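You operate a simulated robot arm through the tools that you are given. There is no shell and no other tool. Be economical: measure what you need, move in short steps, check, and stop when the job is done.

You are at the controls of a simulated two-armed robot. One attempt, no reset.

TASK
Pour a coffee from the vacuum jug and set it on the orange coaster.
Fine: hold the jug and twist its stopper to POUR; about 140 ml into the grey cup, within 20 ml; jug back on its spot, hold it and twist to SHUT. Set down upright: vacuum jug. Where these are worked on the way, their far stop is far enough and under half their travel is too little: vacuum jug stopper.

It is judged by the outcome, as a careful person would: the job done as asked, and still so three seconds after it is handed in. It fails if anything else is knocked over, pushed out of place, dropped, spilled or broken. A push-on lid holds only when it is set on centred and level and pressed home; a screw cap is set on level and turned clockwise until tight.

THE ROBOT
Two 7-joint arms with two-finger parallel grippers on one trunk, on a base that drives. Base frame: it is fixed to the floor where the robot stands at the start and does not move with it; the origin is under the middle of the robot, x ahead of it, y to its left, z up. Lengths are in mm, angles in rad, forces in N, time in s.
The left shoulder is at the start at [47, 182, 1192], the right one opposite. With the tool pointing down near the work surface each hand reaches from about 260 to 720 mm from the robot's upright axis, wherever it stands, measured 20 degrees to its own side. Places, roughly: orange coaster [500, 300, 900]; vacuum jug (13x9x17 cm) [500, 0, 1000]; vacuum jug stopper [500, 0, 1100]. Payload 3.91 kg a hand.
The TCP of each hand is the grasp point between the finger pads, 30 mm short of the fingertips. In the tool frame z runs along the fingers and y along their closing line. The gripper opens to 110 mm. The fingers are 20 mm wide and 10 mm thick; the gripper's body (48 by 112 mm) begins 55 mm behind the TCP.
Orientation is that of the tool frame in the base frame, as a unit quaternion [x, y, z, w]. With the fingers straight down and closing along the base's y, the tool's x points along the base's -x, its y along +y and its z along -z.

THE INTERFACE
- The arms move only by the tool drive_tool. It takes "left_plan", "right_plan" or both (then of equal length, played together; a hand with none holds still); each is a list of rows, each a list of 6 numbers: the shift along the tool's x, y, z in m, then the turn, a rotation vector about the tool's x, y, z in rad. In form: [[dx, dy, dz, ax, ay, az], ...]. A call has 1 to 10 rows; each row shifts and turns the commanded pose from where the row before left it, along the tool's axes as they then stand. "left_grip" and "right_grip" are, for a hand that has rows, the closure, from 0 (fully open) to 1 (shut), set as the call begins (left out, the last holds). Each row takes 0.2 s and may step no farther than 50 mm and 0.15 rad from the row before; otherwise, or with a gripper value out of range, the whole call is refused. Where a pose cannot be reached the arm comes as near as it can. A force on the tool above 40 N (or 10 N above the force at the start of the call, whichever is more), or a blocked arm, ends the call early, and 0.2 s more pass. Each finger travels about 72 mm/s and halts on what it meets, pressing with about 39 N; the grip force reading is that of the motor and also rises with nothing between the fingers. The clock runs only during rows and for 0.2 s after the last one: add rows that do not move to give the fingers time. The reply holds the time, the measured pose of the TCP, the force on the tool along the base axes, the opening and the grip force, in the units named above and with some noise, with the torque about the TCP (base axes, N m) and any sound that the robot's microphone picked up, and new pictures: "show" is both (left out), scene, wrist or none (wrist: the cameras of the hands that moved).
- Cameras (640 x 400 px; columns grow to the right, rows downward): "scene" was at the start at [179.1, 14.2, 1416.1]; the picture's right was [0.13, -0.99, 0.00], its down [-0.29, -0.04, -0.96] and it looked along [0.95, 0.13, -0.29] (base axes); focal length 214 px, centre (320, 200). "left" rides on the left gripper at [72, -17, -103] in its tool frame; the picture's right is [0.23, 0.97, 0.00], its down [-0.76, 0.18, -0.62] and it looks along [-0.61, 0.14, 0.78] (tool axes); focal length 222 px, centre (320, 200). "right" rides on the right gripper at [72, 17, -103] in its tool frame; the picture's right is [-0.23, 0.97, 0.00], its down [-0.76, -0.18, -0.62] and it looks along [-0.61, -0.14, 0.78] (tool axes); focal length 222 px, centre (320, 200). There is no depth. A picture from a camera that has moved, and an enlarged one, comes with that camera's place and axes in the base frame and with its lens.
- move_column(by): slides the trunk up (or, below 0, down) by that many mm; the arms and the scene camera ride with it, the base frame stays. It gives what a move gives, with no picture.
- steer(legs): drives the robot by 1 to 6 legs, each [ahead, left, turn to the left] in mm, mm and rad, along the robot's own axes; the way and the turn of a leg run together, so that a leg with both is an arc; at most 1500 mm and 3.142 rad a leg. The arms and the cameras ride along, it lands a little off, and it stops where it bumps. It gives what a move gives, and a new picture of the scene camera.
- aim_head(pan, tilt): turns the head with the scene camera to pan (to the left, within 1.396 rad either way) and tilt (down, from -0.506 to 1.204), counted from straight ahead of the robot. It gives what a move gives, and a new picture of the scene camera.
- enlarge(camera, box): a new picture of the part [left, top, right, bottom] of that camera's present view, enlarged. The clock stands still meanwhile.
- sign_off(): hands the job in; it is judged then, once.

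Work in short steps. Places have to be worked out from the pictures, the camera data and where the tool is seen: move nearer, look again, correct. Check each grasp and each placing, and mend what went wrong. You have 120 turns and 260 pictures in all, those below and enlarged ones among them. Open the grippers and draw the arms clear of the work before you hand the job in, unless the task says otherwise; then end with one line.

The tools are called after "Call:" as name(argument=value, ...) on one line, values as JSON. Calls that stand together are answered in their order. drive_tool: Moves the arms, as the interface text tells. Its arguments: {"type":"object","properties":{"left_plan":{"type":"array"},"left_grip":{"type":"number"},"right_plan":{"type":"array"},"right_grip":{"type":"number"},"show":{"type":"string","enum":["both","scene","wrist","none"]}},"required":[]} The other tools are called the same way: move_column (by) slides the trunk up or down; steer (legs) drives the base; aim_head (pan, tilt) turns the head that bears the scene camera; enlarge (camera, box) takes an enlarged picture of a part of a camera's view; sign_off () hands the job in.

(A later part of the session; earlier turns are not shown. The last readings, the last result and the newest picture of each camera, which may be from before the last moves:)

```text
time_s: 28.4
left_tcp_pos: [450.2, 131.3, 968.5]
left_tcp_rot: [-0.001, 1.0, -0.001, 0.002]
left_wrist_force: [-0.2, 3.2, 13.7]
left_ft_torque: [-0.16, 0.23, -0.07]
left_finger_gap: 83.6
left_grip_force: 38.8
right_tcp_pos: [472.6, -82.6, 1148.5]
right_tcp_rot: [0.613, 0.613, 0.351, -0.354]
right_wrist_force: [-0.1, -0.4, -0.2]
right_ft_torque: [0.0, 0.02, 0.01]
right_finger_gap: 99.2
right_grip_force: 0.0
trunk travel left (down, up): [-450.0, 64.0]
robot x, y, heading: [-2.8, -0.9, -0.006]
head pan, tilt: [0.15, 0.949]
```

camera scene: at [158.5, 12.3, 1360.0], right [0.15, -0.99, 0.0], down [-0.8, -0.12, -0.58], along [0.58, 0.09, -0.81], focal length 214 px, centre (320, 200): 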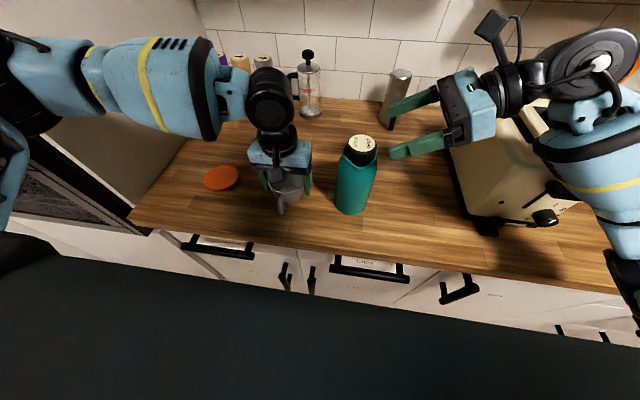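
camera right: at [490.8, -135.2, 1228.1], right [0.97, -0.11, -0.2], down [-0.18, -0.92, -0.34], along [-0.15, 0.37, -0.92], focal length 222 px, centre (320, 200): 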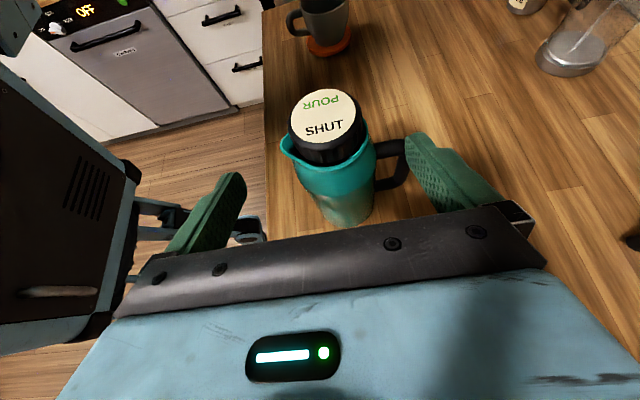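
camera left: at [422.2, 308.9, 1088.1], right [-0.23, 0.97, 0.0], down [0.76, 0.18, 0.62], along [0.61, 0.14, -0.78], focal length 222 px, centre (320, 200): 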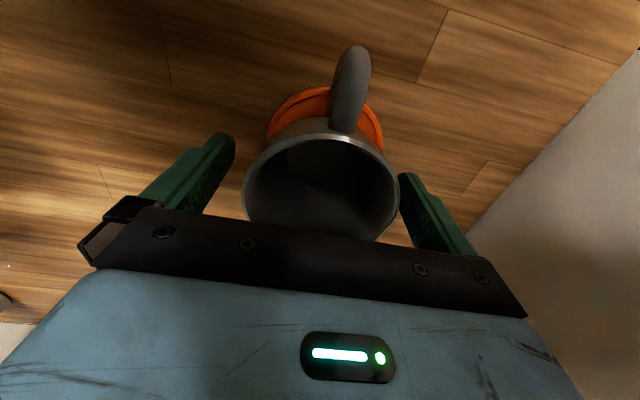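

Contact (about 14 N). I'll release and raise the left hand, while the right hand backs off and returns to vertical (still closing along x).

Call:
drive_tool(left_plan=[[0, 0, 0, 0, 0, 0], [0, 0, 0, 0, 0, 0], [0, 0, 0, 0, 0, 0], [0, 0, -0.03, 0, 0, 0], [0, 0, -0.04, 0, 0, 0], [0, 0, -0.04, 0, 0, 0], [0, 0, -0.04, 0, 0, 0], [0, 0, -0.04, 0, 0, 0], [0, 0, 0, 0, 0, 0], [0, 0, 0, 0, 0, 0]], right_plan=[[0.007, 0, -0.027, 0, 0, 0], [0.007, 0, -0.027, 0, 0, 0], [0.007, 0, -0.027, 0, 0, 0], [0, 0, 0, 0, -0.1496, 0], [0, 0, 0, 0, -0.1496, 0], [0, 0, 0, 0, -0.1496, 0], [0, 0, 0, 0, -0.1496, 0], [0, 0, 0, 0, -0.1496, 0], [0, 0, 0, 0, -0.1496, 0], [0, 0, 0, 0, -0.1496, 0]], left_grip=0, right_grip=0, show="scene")

Call:
enlarge(camera="left", box=[0, 0, 400, 250])

```text
time_s: 30.6
left_tcp_pos: [450.0, 133.5, 1156.3]
left_tcp_rot: [-0.003, 1.0, -0.002, 0.001]
left_wrist_force: [-0.2, 0.1, -0.3]
left_ft_torque: [0.01, -0.01, -0.02]
left_finger_gap: 110.0
left_grip_force: 0.1
right_tcp_pos: [473.8, -143.7, 1206.7]
right_tcp_rot: [0.706, 0.708, -0.004, 0.001]
right_wrist_force: [0.1, 0.9, 0.4]
right_ft_torque: [-0.01, 0.0, -0.01]
right_finger_gap: 109.8
right_grip_force: 0.0
trunk travel left (down, up): [-450.0, 64.0]
robot x, y, heading: [-1.3, 1.9, 0.002]
head pan, tilt: [0.15, 0.949]
camera scene: at [157.9, 13.3, 1360.0], right [0.15, -0.99, 0.0], down [-0.8, -0.12, -0.58], along [0.58, 0.09, -0.81], focal length 214 px, centre (320, 200)
```

scene: 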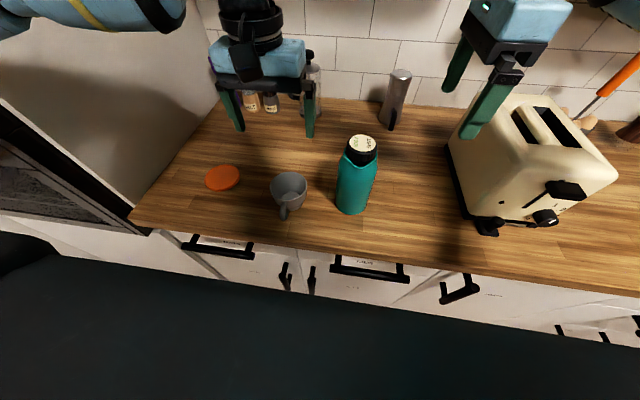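

```text
1.60 times, centred on (200, 125) of left
camera zoom: at [376.4, 115.9, 1259.4], right [-0.23, 0.97, 0.0], down [0.76, 0.18, 0.62], along [0.61, 0.14, -0.78], focal length 355 px, centre (512, 320)
```

zoom: 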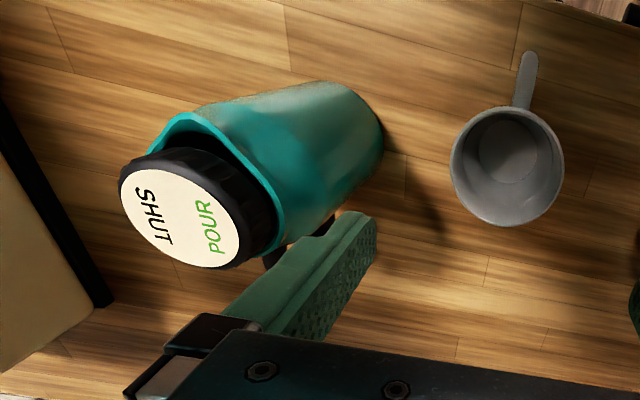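

Cup stands fine at about [450,131]. Rolling the left hand −90° about its finger axis.

Call:
drive_tool(left_plan=[[0, 0, -0.005, 0, 0, -0.15], [0, 0, -0.005, 0, 0, -0.15], [0, 0, -0.005, 0, 0, -0.15], [0, 0, -0.005, 0, 0, -0.15], [0, 0, -0.005, 0, 0, -0.15], [0, 0, -0.005, 0, 0, -0.15], [0, 0, -0.005, 0, 0, -0.15], [0, 0, -0.005, 0, 0, -0.15], [0, 0, -0.005, 0, 0, -0.15], [0, 0, 0, 0, 0, -0.15]], show="none")

Call:
drive_tool(left_plan=[[0, 0, 0, 0, 0, -0.071], [0, 0, 0, 0, 0.1496, 0], [0, 0, 0, 0, 0.1496, 0], [0, 0, 0, 0, 0.1496, 0], [0, 0, 0, 0, 0.1496, 0], [0, 0, 0, 0, 0.1496, 0], [0, 0, 0, 0, 0.1496, 0], [0, 0, 0, 0, 0.1496, 0], [0, 0, 0, 0, 0, 0]], show="both")

```text
time_s: 32.8
left_tcp_pos: [455.8, 146.8, 1202.2]
left_tcp_rot: [-0.683, 0.731, -0.001, 0.0]
left_wrist_force: [0.0, -0.5, -0.3]
left_ft_torque: [0.0, -0.01, -0.01]
left_finger_gap: 109.5
left_grip_force: 0.1
left hand out of reach, approached as far as the arm can: row 1, 3, 6, 8
right_tcp_pos: [474.8, -143.7, 1206.5]
right_tcp_rot: [0.706, 0.708, -0.003, 0.0]
right_wrist_force: [-0.1, -0.3, -1.2]
right_ft_torque: [0.0, -0.04, -0.01]
right_finger_gap: 110.0
right_grip_force: 0.1
trunk travel left (down, up): [-450.0, 64.0]
robot x, y, heading: [-0.8, 1.2, -0.002]
head pan, tilt: [0.15, 0.949]
```

```text
time_s: 34.8
left_tcp_pos: [455.0, 145.8, 1201.7]
left_tcp_rot: [-0.611, 0.613, -0.354, -0.355]
left_wrist_force: [0.0, -0.7, 1.4]
left_ft_torque: [0.0, 0.02, 0.01]
left_finger_gap: 110.1
left_grip_force: 0.1
right_tcp_pos: [474.5, -142.9, 1207.4]
right_tcp_rot: [0.706, 0.708, -0.003, 0.001]
right_wrist_force: [0.6, -0.7, 0.1]
right_ft_torque: [0.01, -0.01, 0.04]
right_finger_gap: 109.9
right_grip_force: 0.1
trunk travel left (down, up): [-450.0, 64.0]
robot x, y, heading: [-3.5, -1.3, 0.003]
head pan, tilt: [0.15, 0.949]
camera scene: at [158.3, 12.1, 1360.0], right [0.15, -0.99, 0.0], down [-0.8, -0.12, -0.58], along [0.58, 0.09, -0.81], focal length 214 px, centre (320, 200)
camera left: at [470.8, 198.2, 1317.0], right [-0.97, -0.11, 0.2], down [-0.18, 0.92, -0.35], along [-0.14, -0.38, -0.92], focal length 222 px, centre (320, 200)
```

scene: 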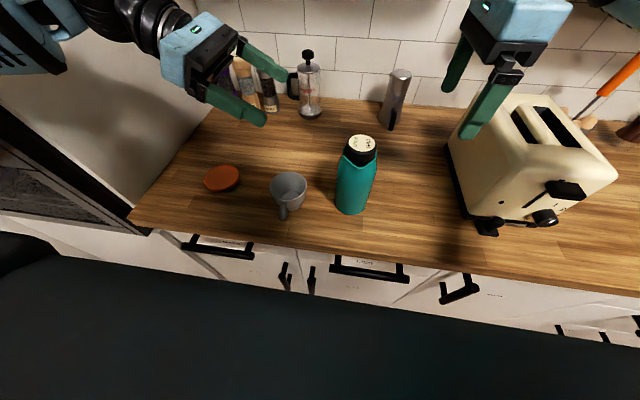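
left: 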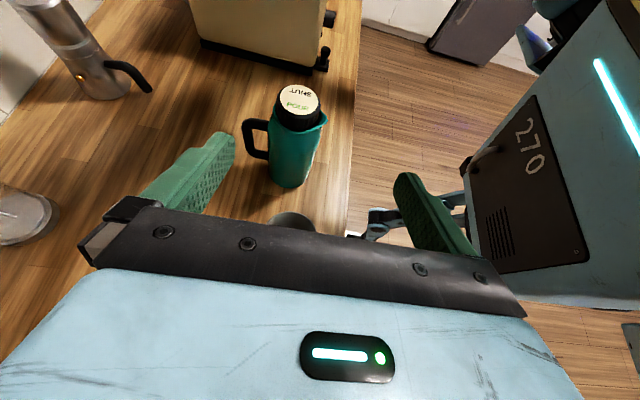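

The left hand took the mirrored orientation. Moving down to a standoff beside the jug with the opening narrowed to 99 mm, then looking.

Call:
drive_tool(left_plan=[[-0.0225, -0.006, 0.0379, 0, 0, 0], [-0.0225, -0.006, 0.0379, 0, 0, 0], [-0.0225, -0.006, 0.0379, 0, 0, 0], [-0.0225, -0.006, 0.0379, 0, 0, 0], [0, 0, 0, 0, 0, 0]], left_grip=0.1, show="scene")

Call:
enlarge(camera="left", box=[140, 40, 460, 240])

```text
time_s: 36.0
left_tcp_pos: [479.2, 61.2, 1048.6]
left_tcp_rot: [-0.612, 0.612, -0.354, -0.354]
left_wrist_force: [0.1, -0.3, 0.0]
left_ft_torque: [0.01, 0.0, 0.03]
left_finger_gap: 99.2
left_grip_force: 0.2
right_tcp_pos: [473.7, -141.6, 1207.1]
right_tcp_rot: [0.707, 0.707, -0.003, 0.0]
right_wrist_force: [-0.7, -0.6, 0.1]
right_ft_torque: [-0.02, -0.02, 0.01]
right_finger_gap: 109.9
right_grip_force: 0.1
trunk travel left (down, up): [-450.0, 64.0]
robot x, y, heading: [-2.1, 1.0, 0.006]
head pan, tilt: [0.15, 0.949]
camera scene: at [157.7, 12.9, 1360.1], right [0.15, -0.99, 0.0], down [-0.8, -0.12, -0.58], along [0.58, 0.09, -0.81], focal length 214 px, centre (320, 200)
```

scene: 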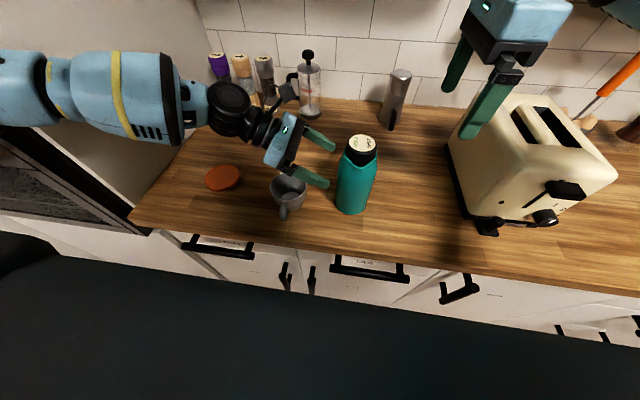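

```text
2.00 times, centred on (300, 140) of left
camera zoom: at [494.9, 113.0, 1162.1], right [-0.97, -0.11, 0.2], down [-0.18, 0.92, -0.35], along [-0.14, -0.37, -0.92], focal length 444 px, centre (360, 320)
```

zoom: 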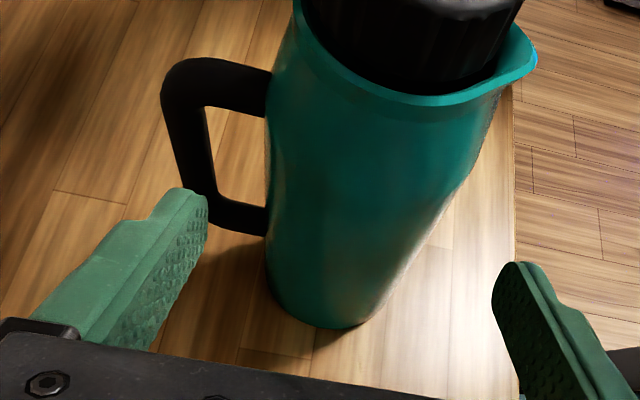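

The handle opening spans X 521–545, Z 974–1029, and my outer finger would run at X 529–539, so it's aligned. Sliding in along the fingers to the jug axis.

Call:
drive_tool(left_plan=[[0, 0, 0.025, 0, 0, 0], [-0.001, 0, 0.025, 0, 0, 0], [0, 0, 0.022, 0, 0, 0], [0, 0, 0.02, 0, 0, 0], [0, 0, 0, 0, 0, 0]], show="scene")

Call:
enlarge(camera="left", box=[140, 40, 460, 240])

```text
time_s: 37.2
left_tcp_pos: [475.1, -13.5, 1003.1]
left_tcp_rot: [-0.612, 0.613, -0.354, -0.354]
left_wrist_force: [0.2, 0.8, 0.7]
left_ft_torque: [-0.02, 0.02, 0.02]
left_finger_gap: 99.2
left_grip_force: 0.1
left hand out of reach, approached as far as the arm can: row 4
right_tcp_pos: [474.0, -141.7, 1206.6]
right_tcp_rot: [0.707, 0.708, -0.003, 0.001]
right_wrist_force: [-0.3, -0.3, 0.2]
right_ft_torque: [-0.03, 0.0, 0.0]
right_finger_gap: 109.8
right_grip_force: 0.0
trunk travel left (down, up): [-450.0, 64.0]
robot x, y, heading: [-2.5, -0.4, 0.003]
head pan, tilt: [0.15, 0.949]
camera scene: at [158.3, 12.5, 1360.0], right [0.15, -0.99, 0.0], down [-0.8, -0.12, -0.58], along [0.58, 0.09, -0.81], focal length 214 px, centre (320, 200)
```

scene: 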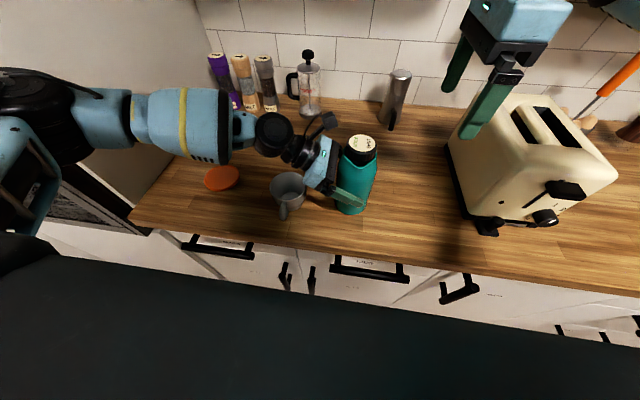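

```text
2.00 times, centred on (300, 140) of left
camera zoom: at [491.5, 39.3, 1118.1], right [-0.97, -0.11, 0.2], down [-0.18, 0.92, -0.35], along [-0.14, -0.37, -0.92], focal length 444 px, centre (360, 320)
```

zoom: 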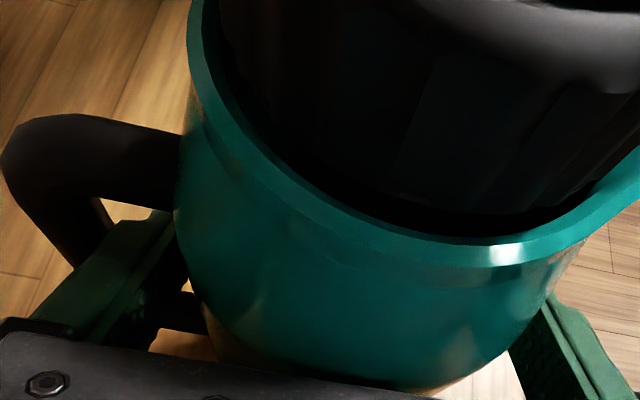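

The finger is through the handle loop. Closing the left gripper on the body.

Call:
drive_tool(left_plan=[[0, 0, 0, 0, 0, 0], [0, 0, 0, 0, 0, 0], [0, 0, 0, 0, 0, 0]], left_grip=1, show="scene")

Call:
enlarge(camera="left", box=[140, 40, 460, 240])

```text
time_s: 38.0
left_tcp_pos: [476.6, -12.6, 1003.8]
left_tcp_rot: [0.613, -0.612, 0.354, 0.353]
left_wrist_force: [1.2, -1.5, 0.3]
left_ft_torque: [-0.1, -0.02, 0.07]
left_finger_gap: 81.7
left_grip_force: 39.0
right_tcp_pos: [474.6, -142.2, 1206.1]
right_tcp_rot: [0.707, 0.707, -0.003, 0.0]
right_wrist_force: [0.5, 0.0, 0.5]
right_ft_torque: [-0.01, 0.03, 0.04]
right_finger_gap: 109.7
right_grip_force: 0.1
trunk travel left (down, up): [-450.0, 64.0]
robot x, y, heading: [-0.5, 1.0, 0.003]
head pan, tilt: [0.15, 0.949]
camera scene: at [158.8, 12.6, 1359.9], right [0.15, -0.99, 0.0], down [-0.8, -0.12, -0.58], along [0.58, 0.09, -0.81], focal length 214 px, centre (320, 200)
```

scene: 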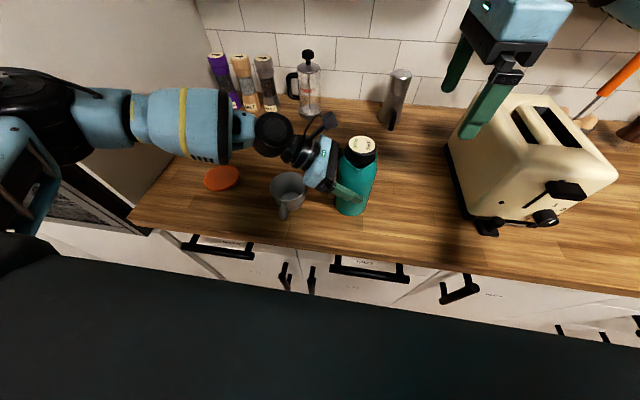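

```text
2.00 times, centred on (300, 140) of left
camera zoom: at [492.1, 39.6, 1118.0], right [-0.97, -0.11, 0.2], down [-0.18, 0.92, -0.35], along [-0.14, -0.37, -0.92], focal length 444 px, centre (360, 320)
```

zoom: 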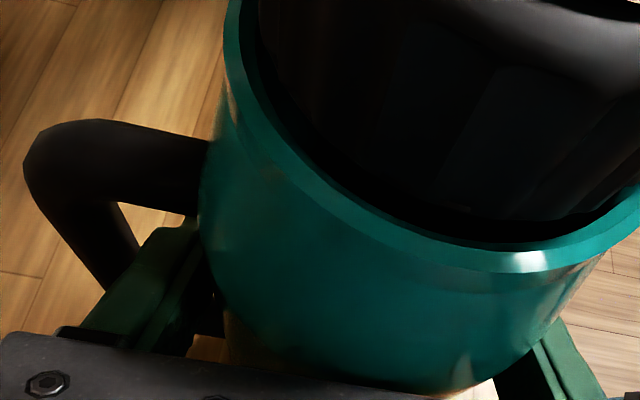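

Jug is held (81.7 mm). Now bringing the right hand over the stopper, high first.

Call:
drive_tool(right_plan=[[0.042, 0.002, 0, 0, 0, 0], [0.042, 0, 0, 0, 0, 0], [0.041, 0, 0, 0, 0, 0], [0, 0, 0, 0, 0, 0]], right_grip=0.3, show="both")

Call:
enlarge(camera="scene", box=[240, 60, 480, 210])

```text
time_s: 39.0
left_tcp_pos: [475.3, -11.7, 1003.0]
left_tcp_rot: [-0.612, 0.612, -0.354, -0.354]
left_wrist_force: [-1.7, 1.6, 1.2]
left_ft_torque: [-0.17, 0.08, -0.02]
left_finger_gap: 81.5
left_grip_force: 39.0
right_tcp_pos: [476.4, -17.1, 1205.2]
right_tcp_rot: [0.706, 0.708, -0.003, 0.001]
right_wrist_force: [0.2, -0.2, 0.4]
right_ft_torque: [-0.04, 0.0, 0.02]
right_finger_gap: 77.1
right_grip_force: 0.1
trunk travel left (down, up): [-450.0, 64.0]
robot x, y, heading: [0.5, -1.0, 0.003]
head pan, tilt: [0.15, 0.949]
camera scene: at [158.0, 12.6, 1360.0], right [0.15, -0.99, 0.0], down [-0.8, -0.12, -0.58], along [0.58, 0.09, -0.81], focal length 214 px, centre (320, 200)
camera right: at [493.1, 56.1, 1309.1], right [0.97, -0.23, 0.0], down [-0.17, -0.76, 0.63], along [-0.14, -0.61, -0.78], focal length 222 px, centre (320, 200)
```

scene: 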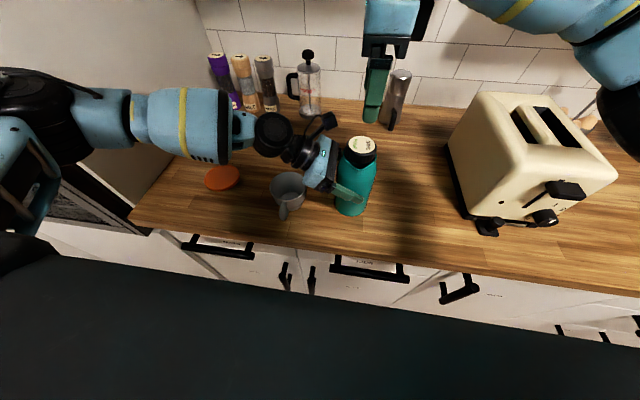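
right: 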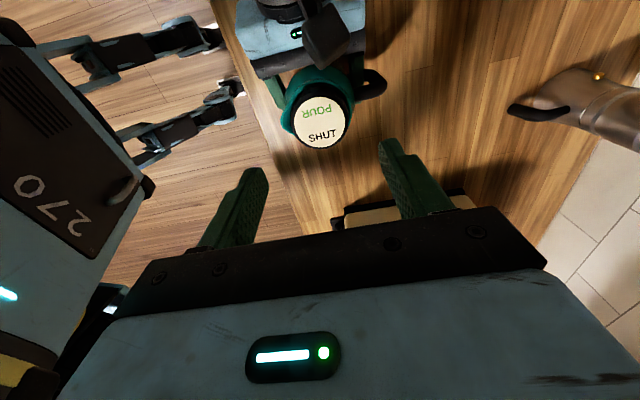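

```text
2.67 times, centred on (360, 135) of scene
camera zoom: at [158.0, 12.6, 1360.0], right [0.15, -0.99, 0.0], down [-0.8, -0.12, -0.58], along [0.58, 0.09, -0.81], focal length 572 px, centre (213, 373)
```

zoom: 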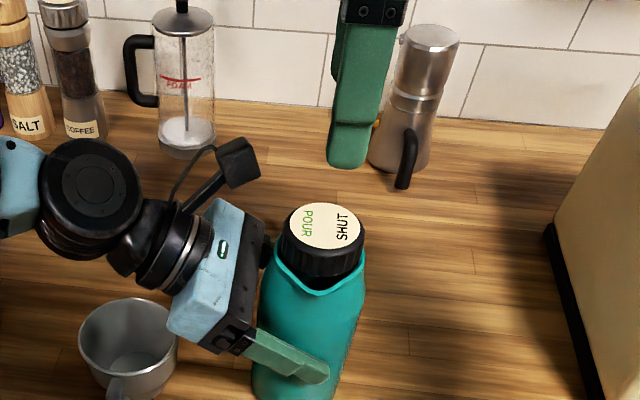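

The stopper is centred under the hand to within about 3 mm (X≈479.6, Y≈−15). Descending so the fingertips take the upper stopper.

Call:
drive_tool(right_plan=[[0.002, 0.003, 0.04, 0, 0, 0], [0, 0, 0.03, 0, 0, 0], [0, 0, 0.023, 0, 0, 0], [0, 0, 0, 0, 0, 0]], show="wrist")

Call:
enlarge(camera="scene", box=[280, 80, 440, 180])

```text
time_s: 40.0
left_tcp_pos: [474.6, -13.0, 1002.3]
left_tcp_rot: [-0.612, 0.613, -0.354, -0.353]
left_wrist_force: [-1.5, 1.9, 1.0]
left_ft_torque: [0.02, 0.29, -0.11]
left_finger_gap: 81.5
left_grip_force: 39.0
right_tcp_pos: [479.9, -15.5, 1113.0]
right_tcp_rot: [0.707, 0.708, -0.003, 0.001]
right_wrist_force: [-0.4, 0.3, -0.2]
right_ft_torque: [-0.02, -0.02, 0.01]
right_finger_gap: 76.8
right_grip_force: 0.0
trunk travel left (down, up): [-450.0, 64.0]
robot x, y, heading: [-2.1, -2.5, -0.004]
head pan, tilt: [0.15, 0.949]
camera right: at [496.1, 57.6, 1215.5], right [0.97, -0.23, 0.0], down [-0.17, -0.76, 0.63], along [-0.14, -0.61, -0.78], focal length 222 px, centre (320, 200)
```

right: 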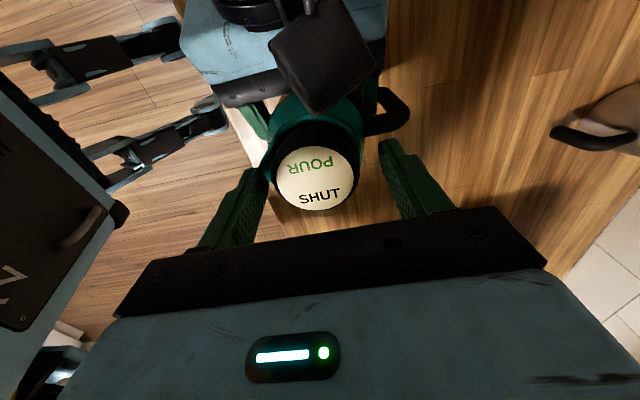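

```text
4.00 times, centred on (360, 130) of scene
camera zoom: at [158.2, 12.9, 1360.0], right [0.15, -0.99, 0.0], down [-0.8, -0.12, -0.58], along [0.58, 0.09, -0.81], focal length 858 px, centre (160, 480)
```

zoom: 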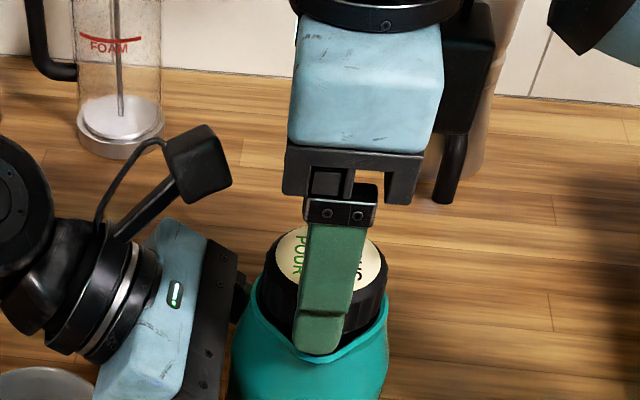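

Centred. A small 3 mm shift in −y, then close on the stopper.

Call:
drive_tool(right_plan=[[-0.003, -0.001, 0, 0, 0, 0], [0, 0, 0, 0, 0, 0], [0, 0, 0, 0, 0, 0], [0, 0, 0, 0, 0, 0]], right_grip=0.3, show="none")

Call:
drive_tool(right_plan=[[0, 0, 0, 0, 0, 0], [0, 0, 0, 0, 0, 0], [0, 0, 0, 0, 0, 0]], right_grip=1, show="wrist")

```text
time_s: 41.0
left_tcp_pos: [475.6, -12.9, 1003.5]
left_tcp_rot: [0.613, -0.612, 0.354, 0.353]
left_wrist_force: [-2.0, 2.3, 1.1]
left_ft_torque: [-0.01, 0.35, -0.14]
left_finger_gap: 81.6
left_grip_force: 38.8
right_tcp_pos: [478.2, -18.3, 1112.0]
right_tcp_rot: [0.706, 0.708, -0.003, 0.001]
right_wrist_force: [0.0, -0.3, 0.0]
right_ft_torque: [0.01, 0.03, 0.02]
right_finger_gap: 77.0
right_grip_force: 0.0
trunk travel left (down, up): [-450.0, 64.0]
robot x, y, heading: [0.2, 0.5, 0.001]
head pan, tilt: [0.15, 0.949]
```

```text
time_s: 41.8
left_tcp_pos: [476.0, -12.0, 1003.1]
left_tcp_rot: [0.614, -0.611, 0.354, 0.353]
left_wrist_force: [15.4, -1.2, -0.4]
left_ft_torque: [-0.02, 1.58, 0.0]
left_finger_gap: 81.8
left_grip_force: 38.9
right_tcp_pos: [477.3, -18.8, 1112.8]
right_tcp_rot: [0.705, 0.709, -0.005, -0.001]
right_wrist_force: [-16.1, -0.2, 1.3]
right_ft_torque: [-0.11, 0.24, -0.02]
right_finger_gap: 55.2
right_grip_force: 39.1
trunk travel left (down, up): [-450.0, 64.0]
robot x, y, heading: [-1.4, -2.7, 0.001]
head pan, tilt: [0.15, 0.949]
camera right: at [494.2, 54.8, 1215.6], right [0.97, -0.22, -0.01], down [-0.17, -0.76, 0.63], along [-0.14, -0.61, -0.78], focal length 222 px, centre (320, 200)
```

right: 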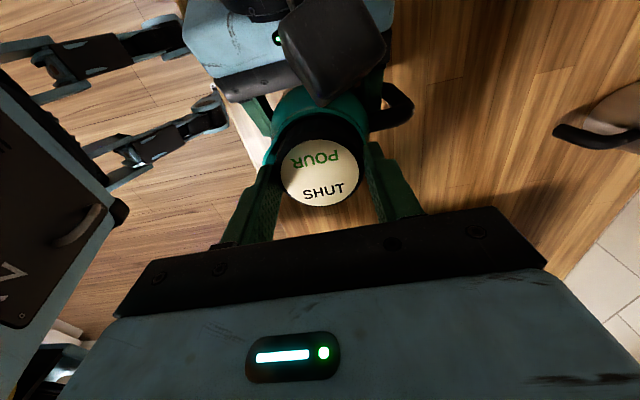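

Gripping the stopper (55 mm) with a 16 N side load, which I'll relieve by 3 mm. Then a small counter-clockwise test twist.

Call:
drive_tool(right_plan=[[0, -0.003, 0, 0, 0, 0], [0, 0, 0, 0, 0, -0.1], [0, 0, 0, 0, 0, -0.1], [0, 0, 0, 0, 0, 0]], show="wrist")

```text
time_s: 42.8
left_tcp_pos: [474.7, -12.5, 1003.3]
left_tcp_rot: [-0.612, 0.613, -0.354, -0.353]
left_wrist_force: [2.5, 4.4, 1.9]
left_ft_torque: [-0.43, 0.27, 0.04]
left_finger_gap: 81.9
left_grip_force: 39.1
right_tcp_pos: [475.0, -20.0, 1113.3]
right_tcp_rot: [0.632, 0.775, -0.003, 0.0]
right_wrist_force: [-0.7, -3.7, -0.1]
right_ft_torque: [0.09, -0.42, -0.01]
right_finger_gap: 55.1
right_grip_force: 39.4
trunk travel left (down, up): [-450.0, 64.0]
robot x, y, heading: [-1.8, 2.3, -0.003]
head pan, tilt: [0.15, 0.949]
camera right: at [478.0, 56.2, 1215.7], right [1.0, -0.03, 0.0], down [-0.02, -0.78, 0.63], along [-0.02, -0.63, -0.78], focal length 222 px, centre (320, 200)
```

right: 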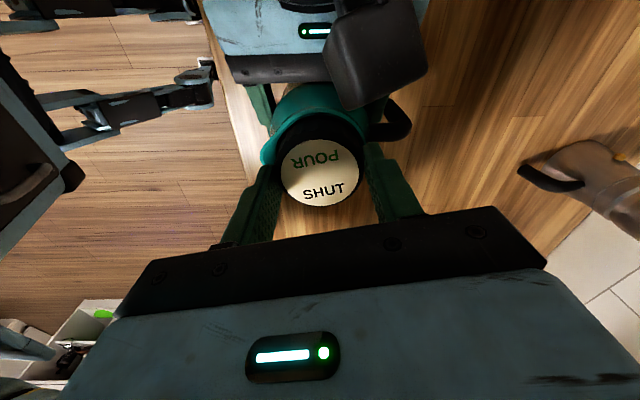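

The label turns with the hand with almost no torque, so counter-clockwise is free. Continuing until a stop or click.

Call:
drive_tool(right_plan=[[0, 0, 0, 0, 0, -0.13], [0, 0, 0, 0, 0, -0.13], [0, 0, 0, 0, 0, -0.13], [0, 0, 0, 0, 0, 0]], show="none")

Call:
drive_tool(right_plan=[[0, 0, 0, 0, 0, -0.13], [0, 0, 0, 0, 0, -0.13], [0, 0, 0, 0, 0, -0.13], [0, 0, 0, 0, 0, 0]], show="wrist")

```text
time_s: 43.8
left_tcp_pos: [474.7, -14.1, 1003.5]
left_tcp_rot: [-0.612, 0.613, -0.354, -0.354]
left_wrist_force: [-8.4, 8.9, 7.1]
left_ft_torque: [-0.56, -0.05, -0.05]
left_finger_gap: 81.6
left_grip_force: 39.1
right_tcp_pos: [475.2, -20.1, 1112.2]
right_tcp_rot: [0.471, 0.882, -0.004, 0.001]
right_wrist_force: [9.2, -7.9, -2.7]
right_ft_torque: [-0.33, -1.31, 0.0]
right_finger_gap: 55.3
right_grip_force: 39.2
trunk travel left (down, up): [-450.0, 64.0]
robot x, y, heading: [1.6, 2.0, 0.003]
head pan, tilt: [0.15, 0.949]
```

```text
time_s: 44.8
left_tcp_pos: [474.4, -12.6, 1003.2]
left_tcp_rot: [-0.611, 0.613, -0.354, -0.354]
left_wrist_force: [-17.0, 8.4, 11.3]
left_ft_torque: [-0.63, -0.62, -0.12]
left_finger_gap: 81.7
left_grip_force: 39.1
right_tcp_pos: [474.5, -18.2, 1113.6]
right_tcp_rot: [0.29, 0.957, -0.004, 0.0]
right_wrist_force: [16.1, -7.8, -6.6]
right_ft_torque: [-0.08, -1.01, -0.01]
right_finger_gap: 55.0
right_grip_force: 38.7
trunk travel left (down, up): [-450.0, 64.0]
robot x, y, heading: [-1.6, 0.8, -0.001]
head pan, tilt: [0.15, 0.949]
camera right: at [424.7, 36.4, 1216.0], right [0.73, 0.68, -0.01], down [0.54, -0.57, 0.63], along [0.42, -0.46, -0.78], focal length 222 px, centre (320, 200)
```

right: 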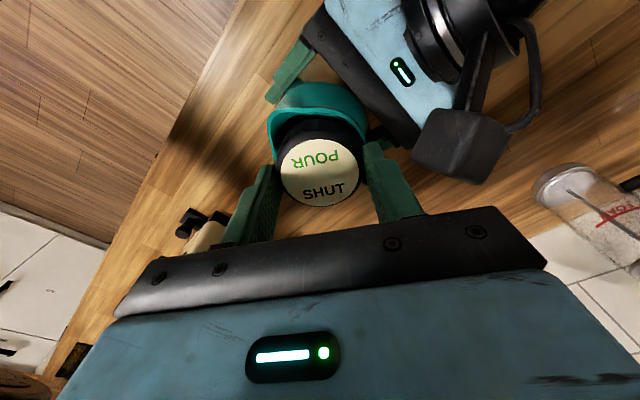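

POUR is swinging toward the spout (about 1.0 rad done; it should need about 90°). I'll relieve the side load a little and continue to the stop.

Call:
drive_tool(right_plan=[[-0.003, 0.001, 0, 0, 0, -0.1], [0, 0, 0, 0, 0, -0.13], [0, 0, 0, 0, 0, -0.13], [0, 0, 0, 0, 0, 0]], show="none")

Call:
drive_tool(right_plan=[[0, 0, 0, 0, 0, -0.1], [0, 0, 0, 0, 0, -0.1], [0, 0, 0, 0, 0, 0]], show="wrist")

```text
time_s: 45.8
left_tcp_pos: [477.0, -12.0, 1004.1]
left_tcp_rot: [0.613, -0.612, 0.353, 0.353]
left_wrist_force: [-1.6, -2.8, 5.9]
left_ft_torque: [-0.09, 0.92, -0.01]
left_finger_gap: 81.6
left_grip_force: 39.0
right_tcp_pos: [477.6, -18.1, 1113.9]
right_tcp_rot: [0.112, 0.994, -0.002, -0.003]
right_wrist_force: [0.1, 2.6, -5.6]
right_ft_torque: [0.36, -0.89, 0.04]
right_finger_gap: 54.9
right_grip_force: 38.7
trunk travel left (down, up): [-450.0, 64.0]
robot x, y, heading: [0.5, -1.2, -0.001]
head pan, tilt: [0.15, 0.949]
```

```text
time_s: 46.6
left_tcp_pos: [476.7, -12.3, 1004.0]
left_tcp_rot: [0.613, -0.612, 0.354, 0.352]
left_wrist_force: [6.7, -8.2, 3.6]
left_ft_torque: [0.08, 0.84, 0.06]
left_finger_gap: 81.5
left_grip_force: 38.2
right_tcp_pos: [476.8, -18.7, 1113.3]
right_tcp_rot: [0.012, 1.0, -0.002, -0.004]
right_wrist_force: [-7.3, 7.5, -3.3]
right_ft_torque: [0.75, -0.09, -0.01]
right_finger_gap: 55.0
right_grip_force: 38.7
trunk travel left (down, up): [-450.0, 64.0]
robot x, y, heading: [2.7, 0.5, -0.001]
head pan, tilt: [0.15, 0.949]
camera right: at [405.9, 1.0, 1216.8], right [0.25, 0.97, -0.01], down [0.76, -0.19, 0.62], along [0.6, -0.16, -0.79], focal length 222 px, centre (320, 200)
```

right: 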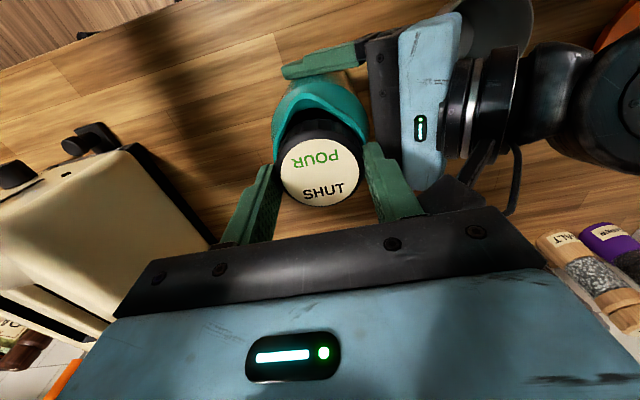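

Rotated about 90° and POUR faces the spout. A bit further to feel for the stop.

Call:
drive_tool(right_plan=[[0, 0, 0, 0, 0, -0.1], [0, 0, 0, 0, 0, -0.1], [0, 0, 0, 0, 0, 0]], show="wrist")

```text
time_s: 47.4
left_tcp_pos: [475.8, -12.2, 1003.9]
left_tcp_rot: [-0.612, 0.613, -0.353, -0.353]
left_wrist_force: [12.1, -13.1, 1.8]
left_ft_torque: [0.55, 0.77, 0.05]
left_finger_gap: 81.5
left_grip_force: 38.5
right_tcp_pos: [477.4, -19.3, 1113.5]
right_tcp_rot: [-0.089, 0.996, -0.001, -0.004]
right_wrist_force: [-13.3, 13.8, -1.4]
right_ft_torque: [0.92, 0.64, -0.01]
right_finger_gap: 55.0
right_grip_force: 39.3
trunk travel left (down, up): [-450.0, 64.0]
robot x, y, heading: [1.7, -1.8, 0.0]
head pan, tilt: [0.15, 0.949]
camera right: at [403.6, -13.8, 1216.9], right [0.05, 1.0, 0.0], down [0.78, -0.04, 0.62], along [0.62, -0.04, -0.79], focal length 222 px, centre (320, 200)
```

right: 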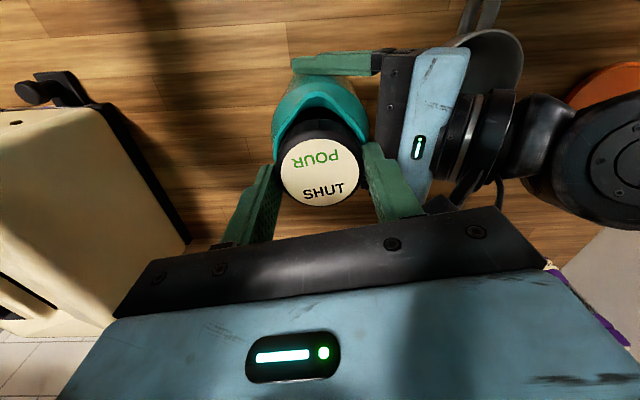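

No stop felt after about 1.75 rad; the jug isn't rotating and the label still follows the hand. I'll relieve the side load and go on.

Call:
drive_tool(right_plan=[[0.002, 0.003, 0, 0, 0, 0], [0, 0, 0, 0, 0, -0.13], [0, 0, 0, 0, 0, -0.13], [0, 0, 0, 0, 0, 0]], show="wrist")

Call:
enlarge(camera="scene", box=[280, 80, 440, 180])

```text
time_s: 48.4
left_tcp_pos: [476.3, -12.2, 1003.7]
left_tcp_rot: [-0.612, 0.612, -0.354, -0.353]
left_wrist_force: [-2.4, 4.7, 6.6]
left_ft_torque: [-0.71, -0.51, 0.06]
left_finger_gap: 81.7
left_grip_force: 39.2
right_tcp_pos: [475.9, -18.1, 1112.2]
right_tcp_rot: [-0.214, 0.977, -0.003, -0.003]
right_wrist_force: [4.5, -4.3, -1.8]
right_ft_torque: [-0.01, -0.16, 0.01]
right_finger_gap: 55.2
right_grip_force: 38.8
trunk travel left (down, up): [-450.0, 64.0]
robot x, y, heading: [-0.1, -0.4, -0.0]
head pan, tilt: [0.15, 0.949]
camera right: at [403.5, -31.6, 1216.8], right [-0.2, 0.98, -0.01], down [0.77, 0.16, 0.62], along [0.61, 0.12, -0.78], focal length 222 px, centre (320, 200)
```

right: 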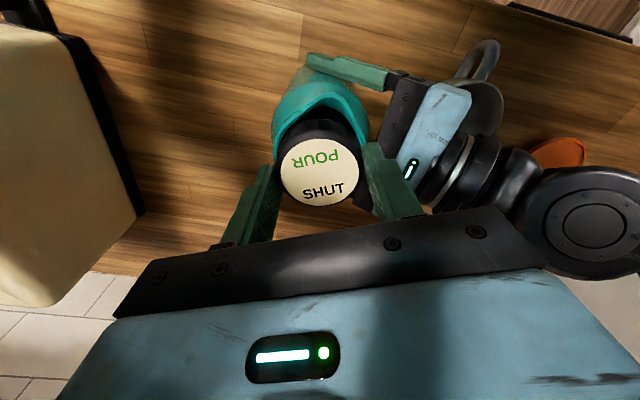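

```text
4.00 times, centred on (360, 130) of scene
camera zoom: at [158.8, 12.7, 1360.0], right [0.15, -0.99, 0.0], down [-0.8, -0.12, -0.58], along [0.58, 0.09, -0.81], focal length 858 px, centre (160, 480)
```

zoom: 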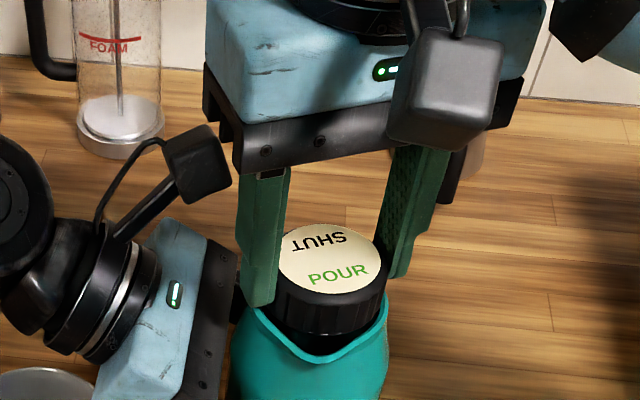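

Call:
drive_tool(right_plan=[[0, 0, 0, 0, 0, -0.13], [0, 0, 0, 0, 0, -0.13], [0, 0, 0, 0, 0, 0]], show="none")

Call:
enlarge(camera="scene", box=[280, 80, 440, 180])

```text
time_s: 49.2
left_tcp_pos: [475.4, -13.4, 1002.9]
left_tcp_rot: [-0.612, 0.613, -0.353, -0.354]
left_wrist_force: [-8.1, 13.7, 9.4]
left_ft_torque: [-0.82, -0.41, -0.1]
left_finger_gap: 81.9
left_grip_force: 39.0
right_tcp_pos: [477.3, -17.6, 1112.6]
right_tcp_rot: [-0.338, 0.941, -0.002, -0.002]
right_wrist_force: [9.5, -11.8, -3.4]
right_ft_torque: [-0.18, -0.59, 0.03]
right_finger_gap: 55.2
right_grip_force: 39.7
trunk travel left (down, up): [-450.0, 64.0]
robot x, y, heading: [-0.1, -1.9, 0.001]
head pan, tilt: [0.15, 0.949]
```

```text
4.00 times, centred on (360, 130) of scene
camera zoom: at [158.6, 12.7, 1360.0], right [0.15, -0.99, 0.0], down [-0.8, -0.12, -0.58], along [0.58, 0.09, -0.81], focal length 858 px, centre (160, 480)
```

zoom: 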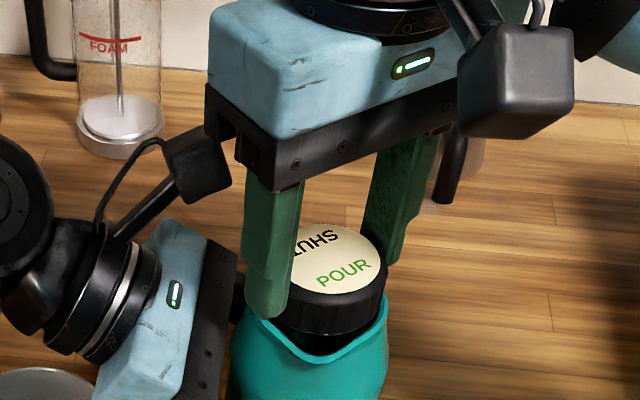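

Still turning freely (2.26 rad). Relieving the side load and continuing toward the stop.

Call:
drive_tool(right_plan=[[-0.002, -0.002, 0, 0, 0, -0.13], [0, 0, 0, 0, 0, -0.13], [0, 0, 0, 0, 0, 0]], show="none")

Call:
drive_tool(right_plan=[[0, 0, 0, 0, 0, -0.13], [0, 0, 0, 0, 0, -0.13], [0, 0, 0, 0, 0, 0]], show="wrist")

Call:
enlarge(camera="scene", box=[280, 80, 440, 180])

```text
time_s: 50.0
left_tcp_pos: [475.6, -11.0, 1003.8]
left_tcp_rot: [0.614, -0.611, 0.354, 0.353]
left_wrist_force: [5.7, 10.9, 6.4]
left_ft_torque: [-0.03, 1.22, 0.13]
left_finger_gap: 81.8
left_grip_force: 39.2
right_tcp_pos: [477.0, -17.3, 1113.2]
right_tcp_rot: [-0.46, 0.888, -0.002, -0.005]
right_wrist_force: [-8.7, -12.0, 0.5]
right_ft_torque: [-1.12, -0.24, -0.01]
right_finger_gap: 55.1
right_grip_force: 39.2
trunk travel left (down, up): [-450.0, 64.0]
robot x, y, heading: [2.1, 1.2, 0.002]
head pan, tilt: [0.15, 0.949]
```

```text
time_s: 50.8
left_tcp_pos: [477.0, -12.3, 1003.9]
left_tcp_rot: [0.613, -0.612, 0.354, 0.353]
left_wrist_force: [13.1, 10.8, 1.1]
left_ft_torque: [-0.35, 1.57, 0.1]
left_finger_gap: 81.8
left_grip_force: 38.9
right_tcp_pos: [477.8, -16.0, 1112.4]
right_tcp_rot: [-0.544, 0.839, 0.0, -0.003]
right_wrist_force: [-14.5, -10.8, 0.3]
right_ft_torque: [-0.74, 0.17, -0.04]
right_finger_gap: 54.8
right_grip_force: 39.2
right hand out of reach, approached as far as the arm can: row 2
trunk travel left (down, up): [-450.0, 64.0]
robot x, y, heading: [0.8, 1.7, 0.001]
head pan, tilt: [0.15, 0.949]
camera right: at [432.5, -75.3, 1217.2], right [-0.8, 0.61, 0.0], down [0.48, 0.63, 0.62], along [0.37, 0.49, -0.79], focal length 222 px, centre (320, 200)
```

right: 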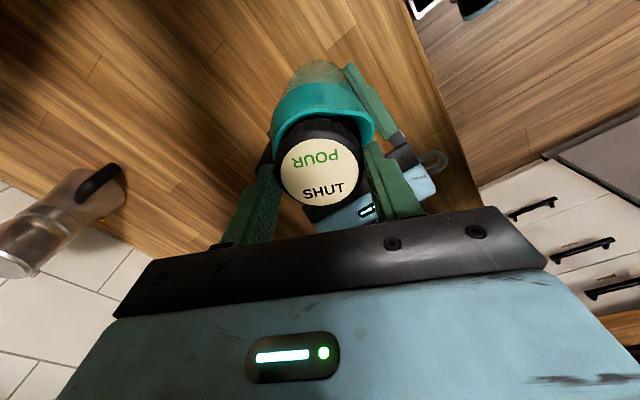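

```text
4.00 times, centred on (360, 130) of scene
camera zoom: at [158.3, 12.5, 1360.0], right [0.15, -0.99, 0.0], down [-0.8, -0.12, -0.58], along [0.58, 0.09, -0.81], focal length 858 px, centre (160, 480)
```

zoom: 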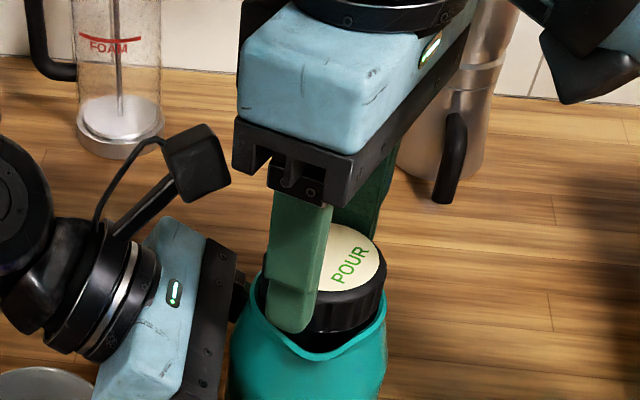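

The wrist reached its limit at about 2.7 rad with no hard stop felt. I'll release, rotate the hand back 1.5 rad and regrip to continue to the stop.

Call:
drive_tool(right_plan=[[0, 0, 0, 0, 0, 0], [0, 0, 0, 0, 0, 0], [0, 0, -0.02, 0, 0, 0], [0, 0, 0, 0, 0, 0.15], [0, 0, 0, 0, 0, 0.15], [0, 0, 0, 0, 0, 0.15], [0, 0, 0, 0, 0, 0.15], [0, 0, 0, 0, 0, 0.15], [0, 0, 0, 0, 0, 0.15], [0, 0, 0, 0, 0, 0]], right_grip=0.3, show="wrist")

Call:
enlarge(camera="scene", box=[280, 80, 440, 180])

```text
time_s: 53.0
left_tcp_pos: [475.1, -13.6, 1003.4]
left_tcp_rot: [-0.613, 0.613, -0.353, -0.353]
left_wrist_force: [-1.1, -0.7, 0.3]
left_ft_torque: [0.02, 0.06, 0.01]
left_finger_gap: 81.6
left_grip_force: 38.7
right_tcp_pos: [478.7, -16.7, 1133.4]
right_tcp_rot: [-0.122, 0.993, -0.001, -0.002]
right_wrist_force: [0.2, 0.2, 0.7]
right_ft_torque: [0.03, 0.01, -0.03]
right_finger_gap: 77.1
right_grip_force: 0.0
trunk travel left (down, up): [-450.0, 64.0]
robot x, y, heading: [0.3, 1.7, -0.003]
head pan, tilt: [0.15, 0.949]
camera right: at [404.0, -17.4, 1237.1], right [-0.02, 1.0, 0.0], down [0.78, 0.02, 0.62], along [0.62, 0.01, -0.78], focal length 222 px, centre (320, 200)
```

right: 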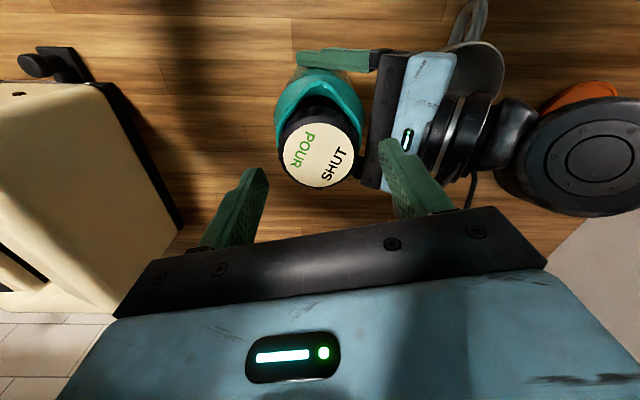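

```text
4.00 times, centred on (360, 130) of scene
camera zoom: at [158.3, 12.5, 1360.0], right [0.15, -0.99, 0.0], down [-0.8, -0.12, -0.58], along [0.58, 0.09, -0.81], focal length 858 px, centre (160, 480)
```

zoom: 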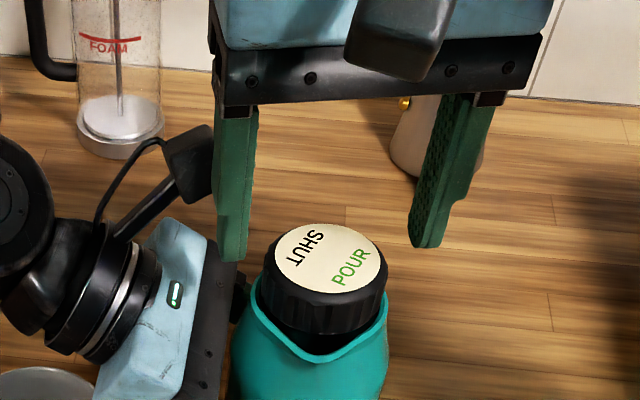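

Call:
drive_tool(right_plan=[[0.003, 0.001, 0.02, 0, 0, 0], [0, 0, 0, 0, 0, 0]], right_grip=0.3, show="none")

Call:
drive_tool(right_plan=[[0, 0, 0, 0, 0, 0], [0, 0, 0, 0, 0, 0], [0, 0, 0, 0, 0, -0.12], [0, 0, 0, 0, 0, -0.12], [0, 0, 0, 0, 0, -0.12], [0, 0, 0, 0, 0, 0]], right_grip=1, show="none")

Call:
drive_tool(right_plan=[[0, 0, 0, 0, 0, -0.12], [0, 0, 0, 0, 0, -0.12], [0, 0, 0, 0, 0, 0]], show="wrist")

```text
time_s: 53.6
left_tcp_pos: [475.4, -12.6, 1002.6]
left_tcp_rot: [0.613, -0.612, 0.354, 0.353]
left_wrist_force: [-1.8, 0.3, 1.0]
left_ft_torque: [0.1, -0.04, 0.05]
left_finger_gap: 81.6
left_grip_force: 38.8
right_tcp_pos: [475.2, -16.6, 1112.4]
right_tcp_rot: [-0.122, 0.992, -0.002, -0.003]
right_wrist_force: [0.5, 0.3, -0.1]
right_ft_torque: [-0.02, 0.01, -0.03]
right_finger_gap: 76.7
right_grip_force: 0.0
trunk travel left (down, up): [-450.0, 64.0]
robot x, y, heading: [-1.1, 1.3, -0.001]
head pan, tilt: [0.15, 0.949]
```

```text
time_s: 55.0
left_tcp_pos: [476.3, -11.3, 1004.6]
left_tcp_rot: [-0.612, 0.612, -0.354, -0.354]
left_wrist_force: [-4.8, 18.6, 1.3]
left_ft_torque: [-0.88, -0.07, -0.05]
left_finger_gap: 82.0
left_grip_force: 38.9
right_tcp_pos: [474.6, -16.3, 1113.4]
right_tcp_rot: [-0.299, 0.954, -0.002, -0.003]
right_wrist_force: [5.9, -19.5, 1.2]
right_ft_torque: [-0.96, -0.49, 0.0]
right_finger_gap: 54.8
right_grip_force: 39.7
trunk travel left (down, up): [-450.0, 64.0]
robot x, y, heading: [3.8, 0.2, 0.001]
head pan, tilt: [0.15, 0.949]
```

```text
time_s: 55.8
left_tcp_pos: [476.0, -13.9, 1003.6]
left_tcp_rot: [0.613, -0.612, 0.355, 0.352]
left_wrist_force: [-2.2, 14.3, -0.5]
left_ft_torque: [-0.43, -0.57, 0.83]
left_finger_gap: 81.3
left_grip_force: 38.3
right_tcp_pos: [474.7, -16.8, 1112.7]
right_tcp_rot: [-0.412, 0.911, -0.001, -0.003]
right_wrist_force: [6.8, -14.0, 6.9]
right_ft_torque: [-0.69, -0.41, -1.0]
right_finger_gap: 54.6
right_grip_force: 38.9
trunk travel left (down, up): [-450.0, 64.0]
robot x, y, heading: [-0.9, -0.4, 0.001]
head pan, tilt: [0.15, 0.949]
camera right: at [414.7, -59.0, 1217.6], right [-0.58, 0.81, 0.0], down [0.64, 0.46, 0.62], along [0.5, 0.36, -0.79], focal length 222 px, centre (320, 200)
```

right: 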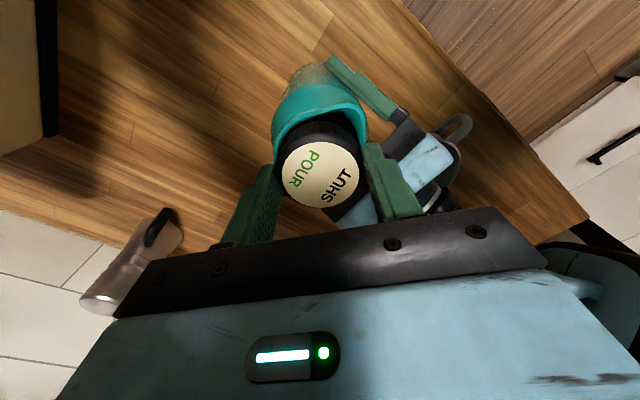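

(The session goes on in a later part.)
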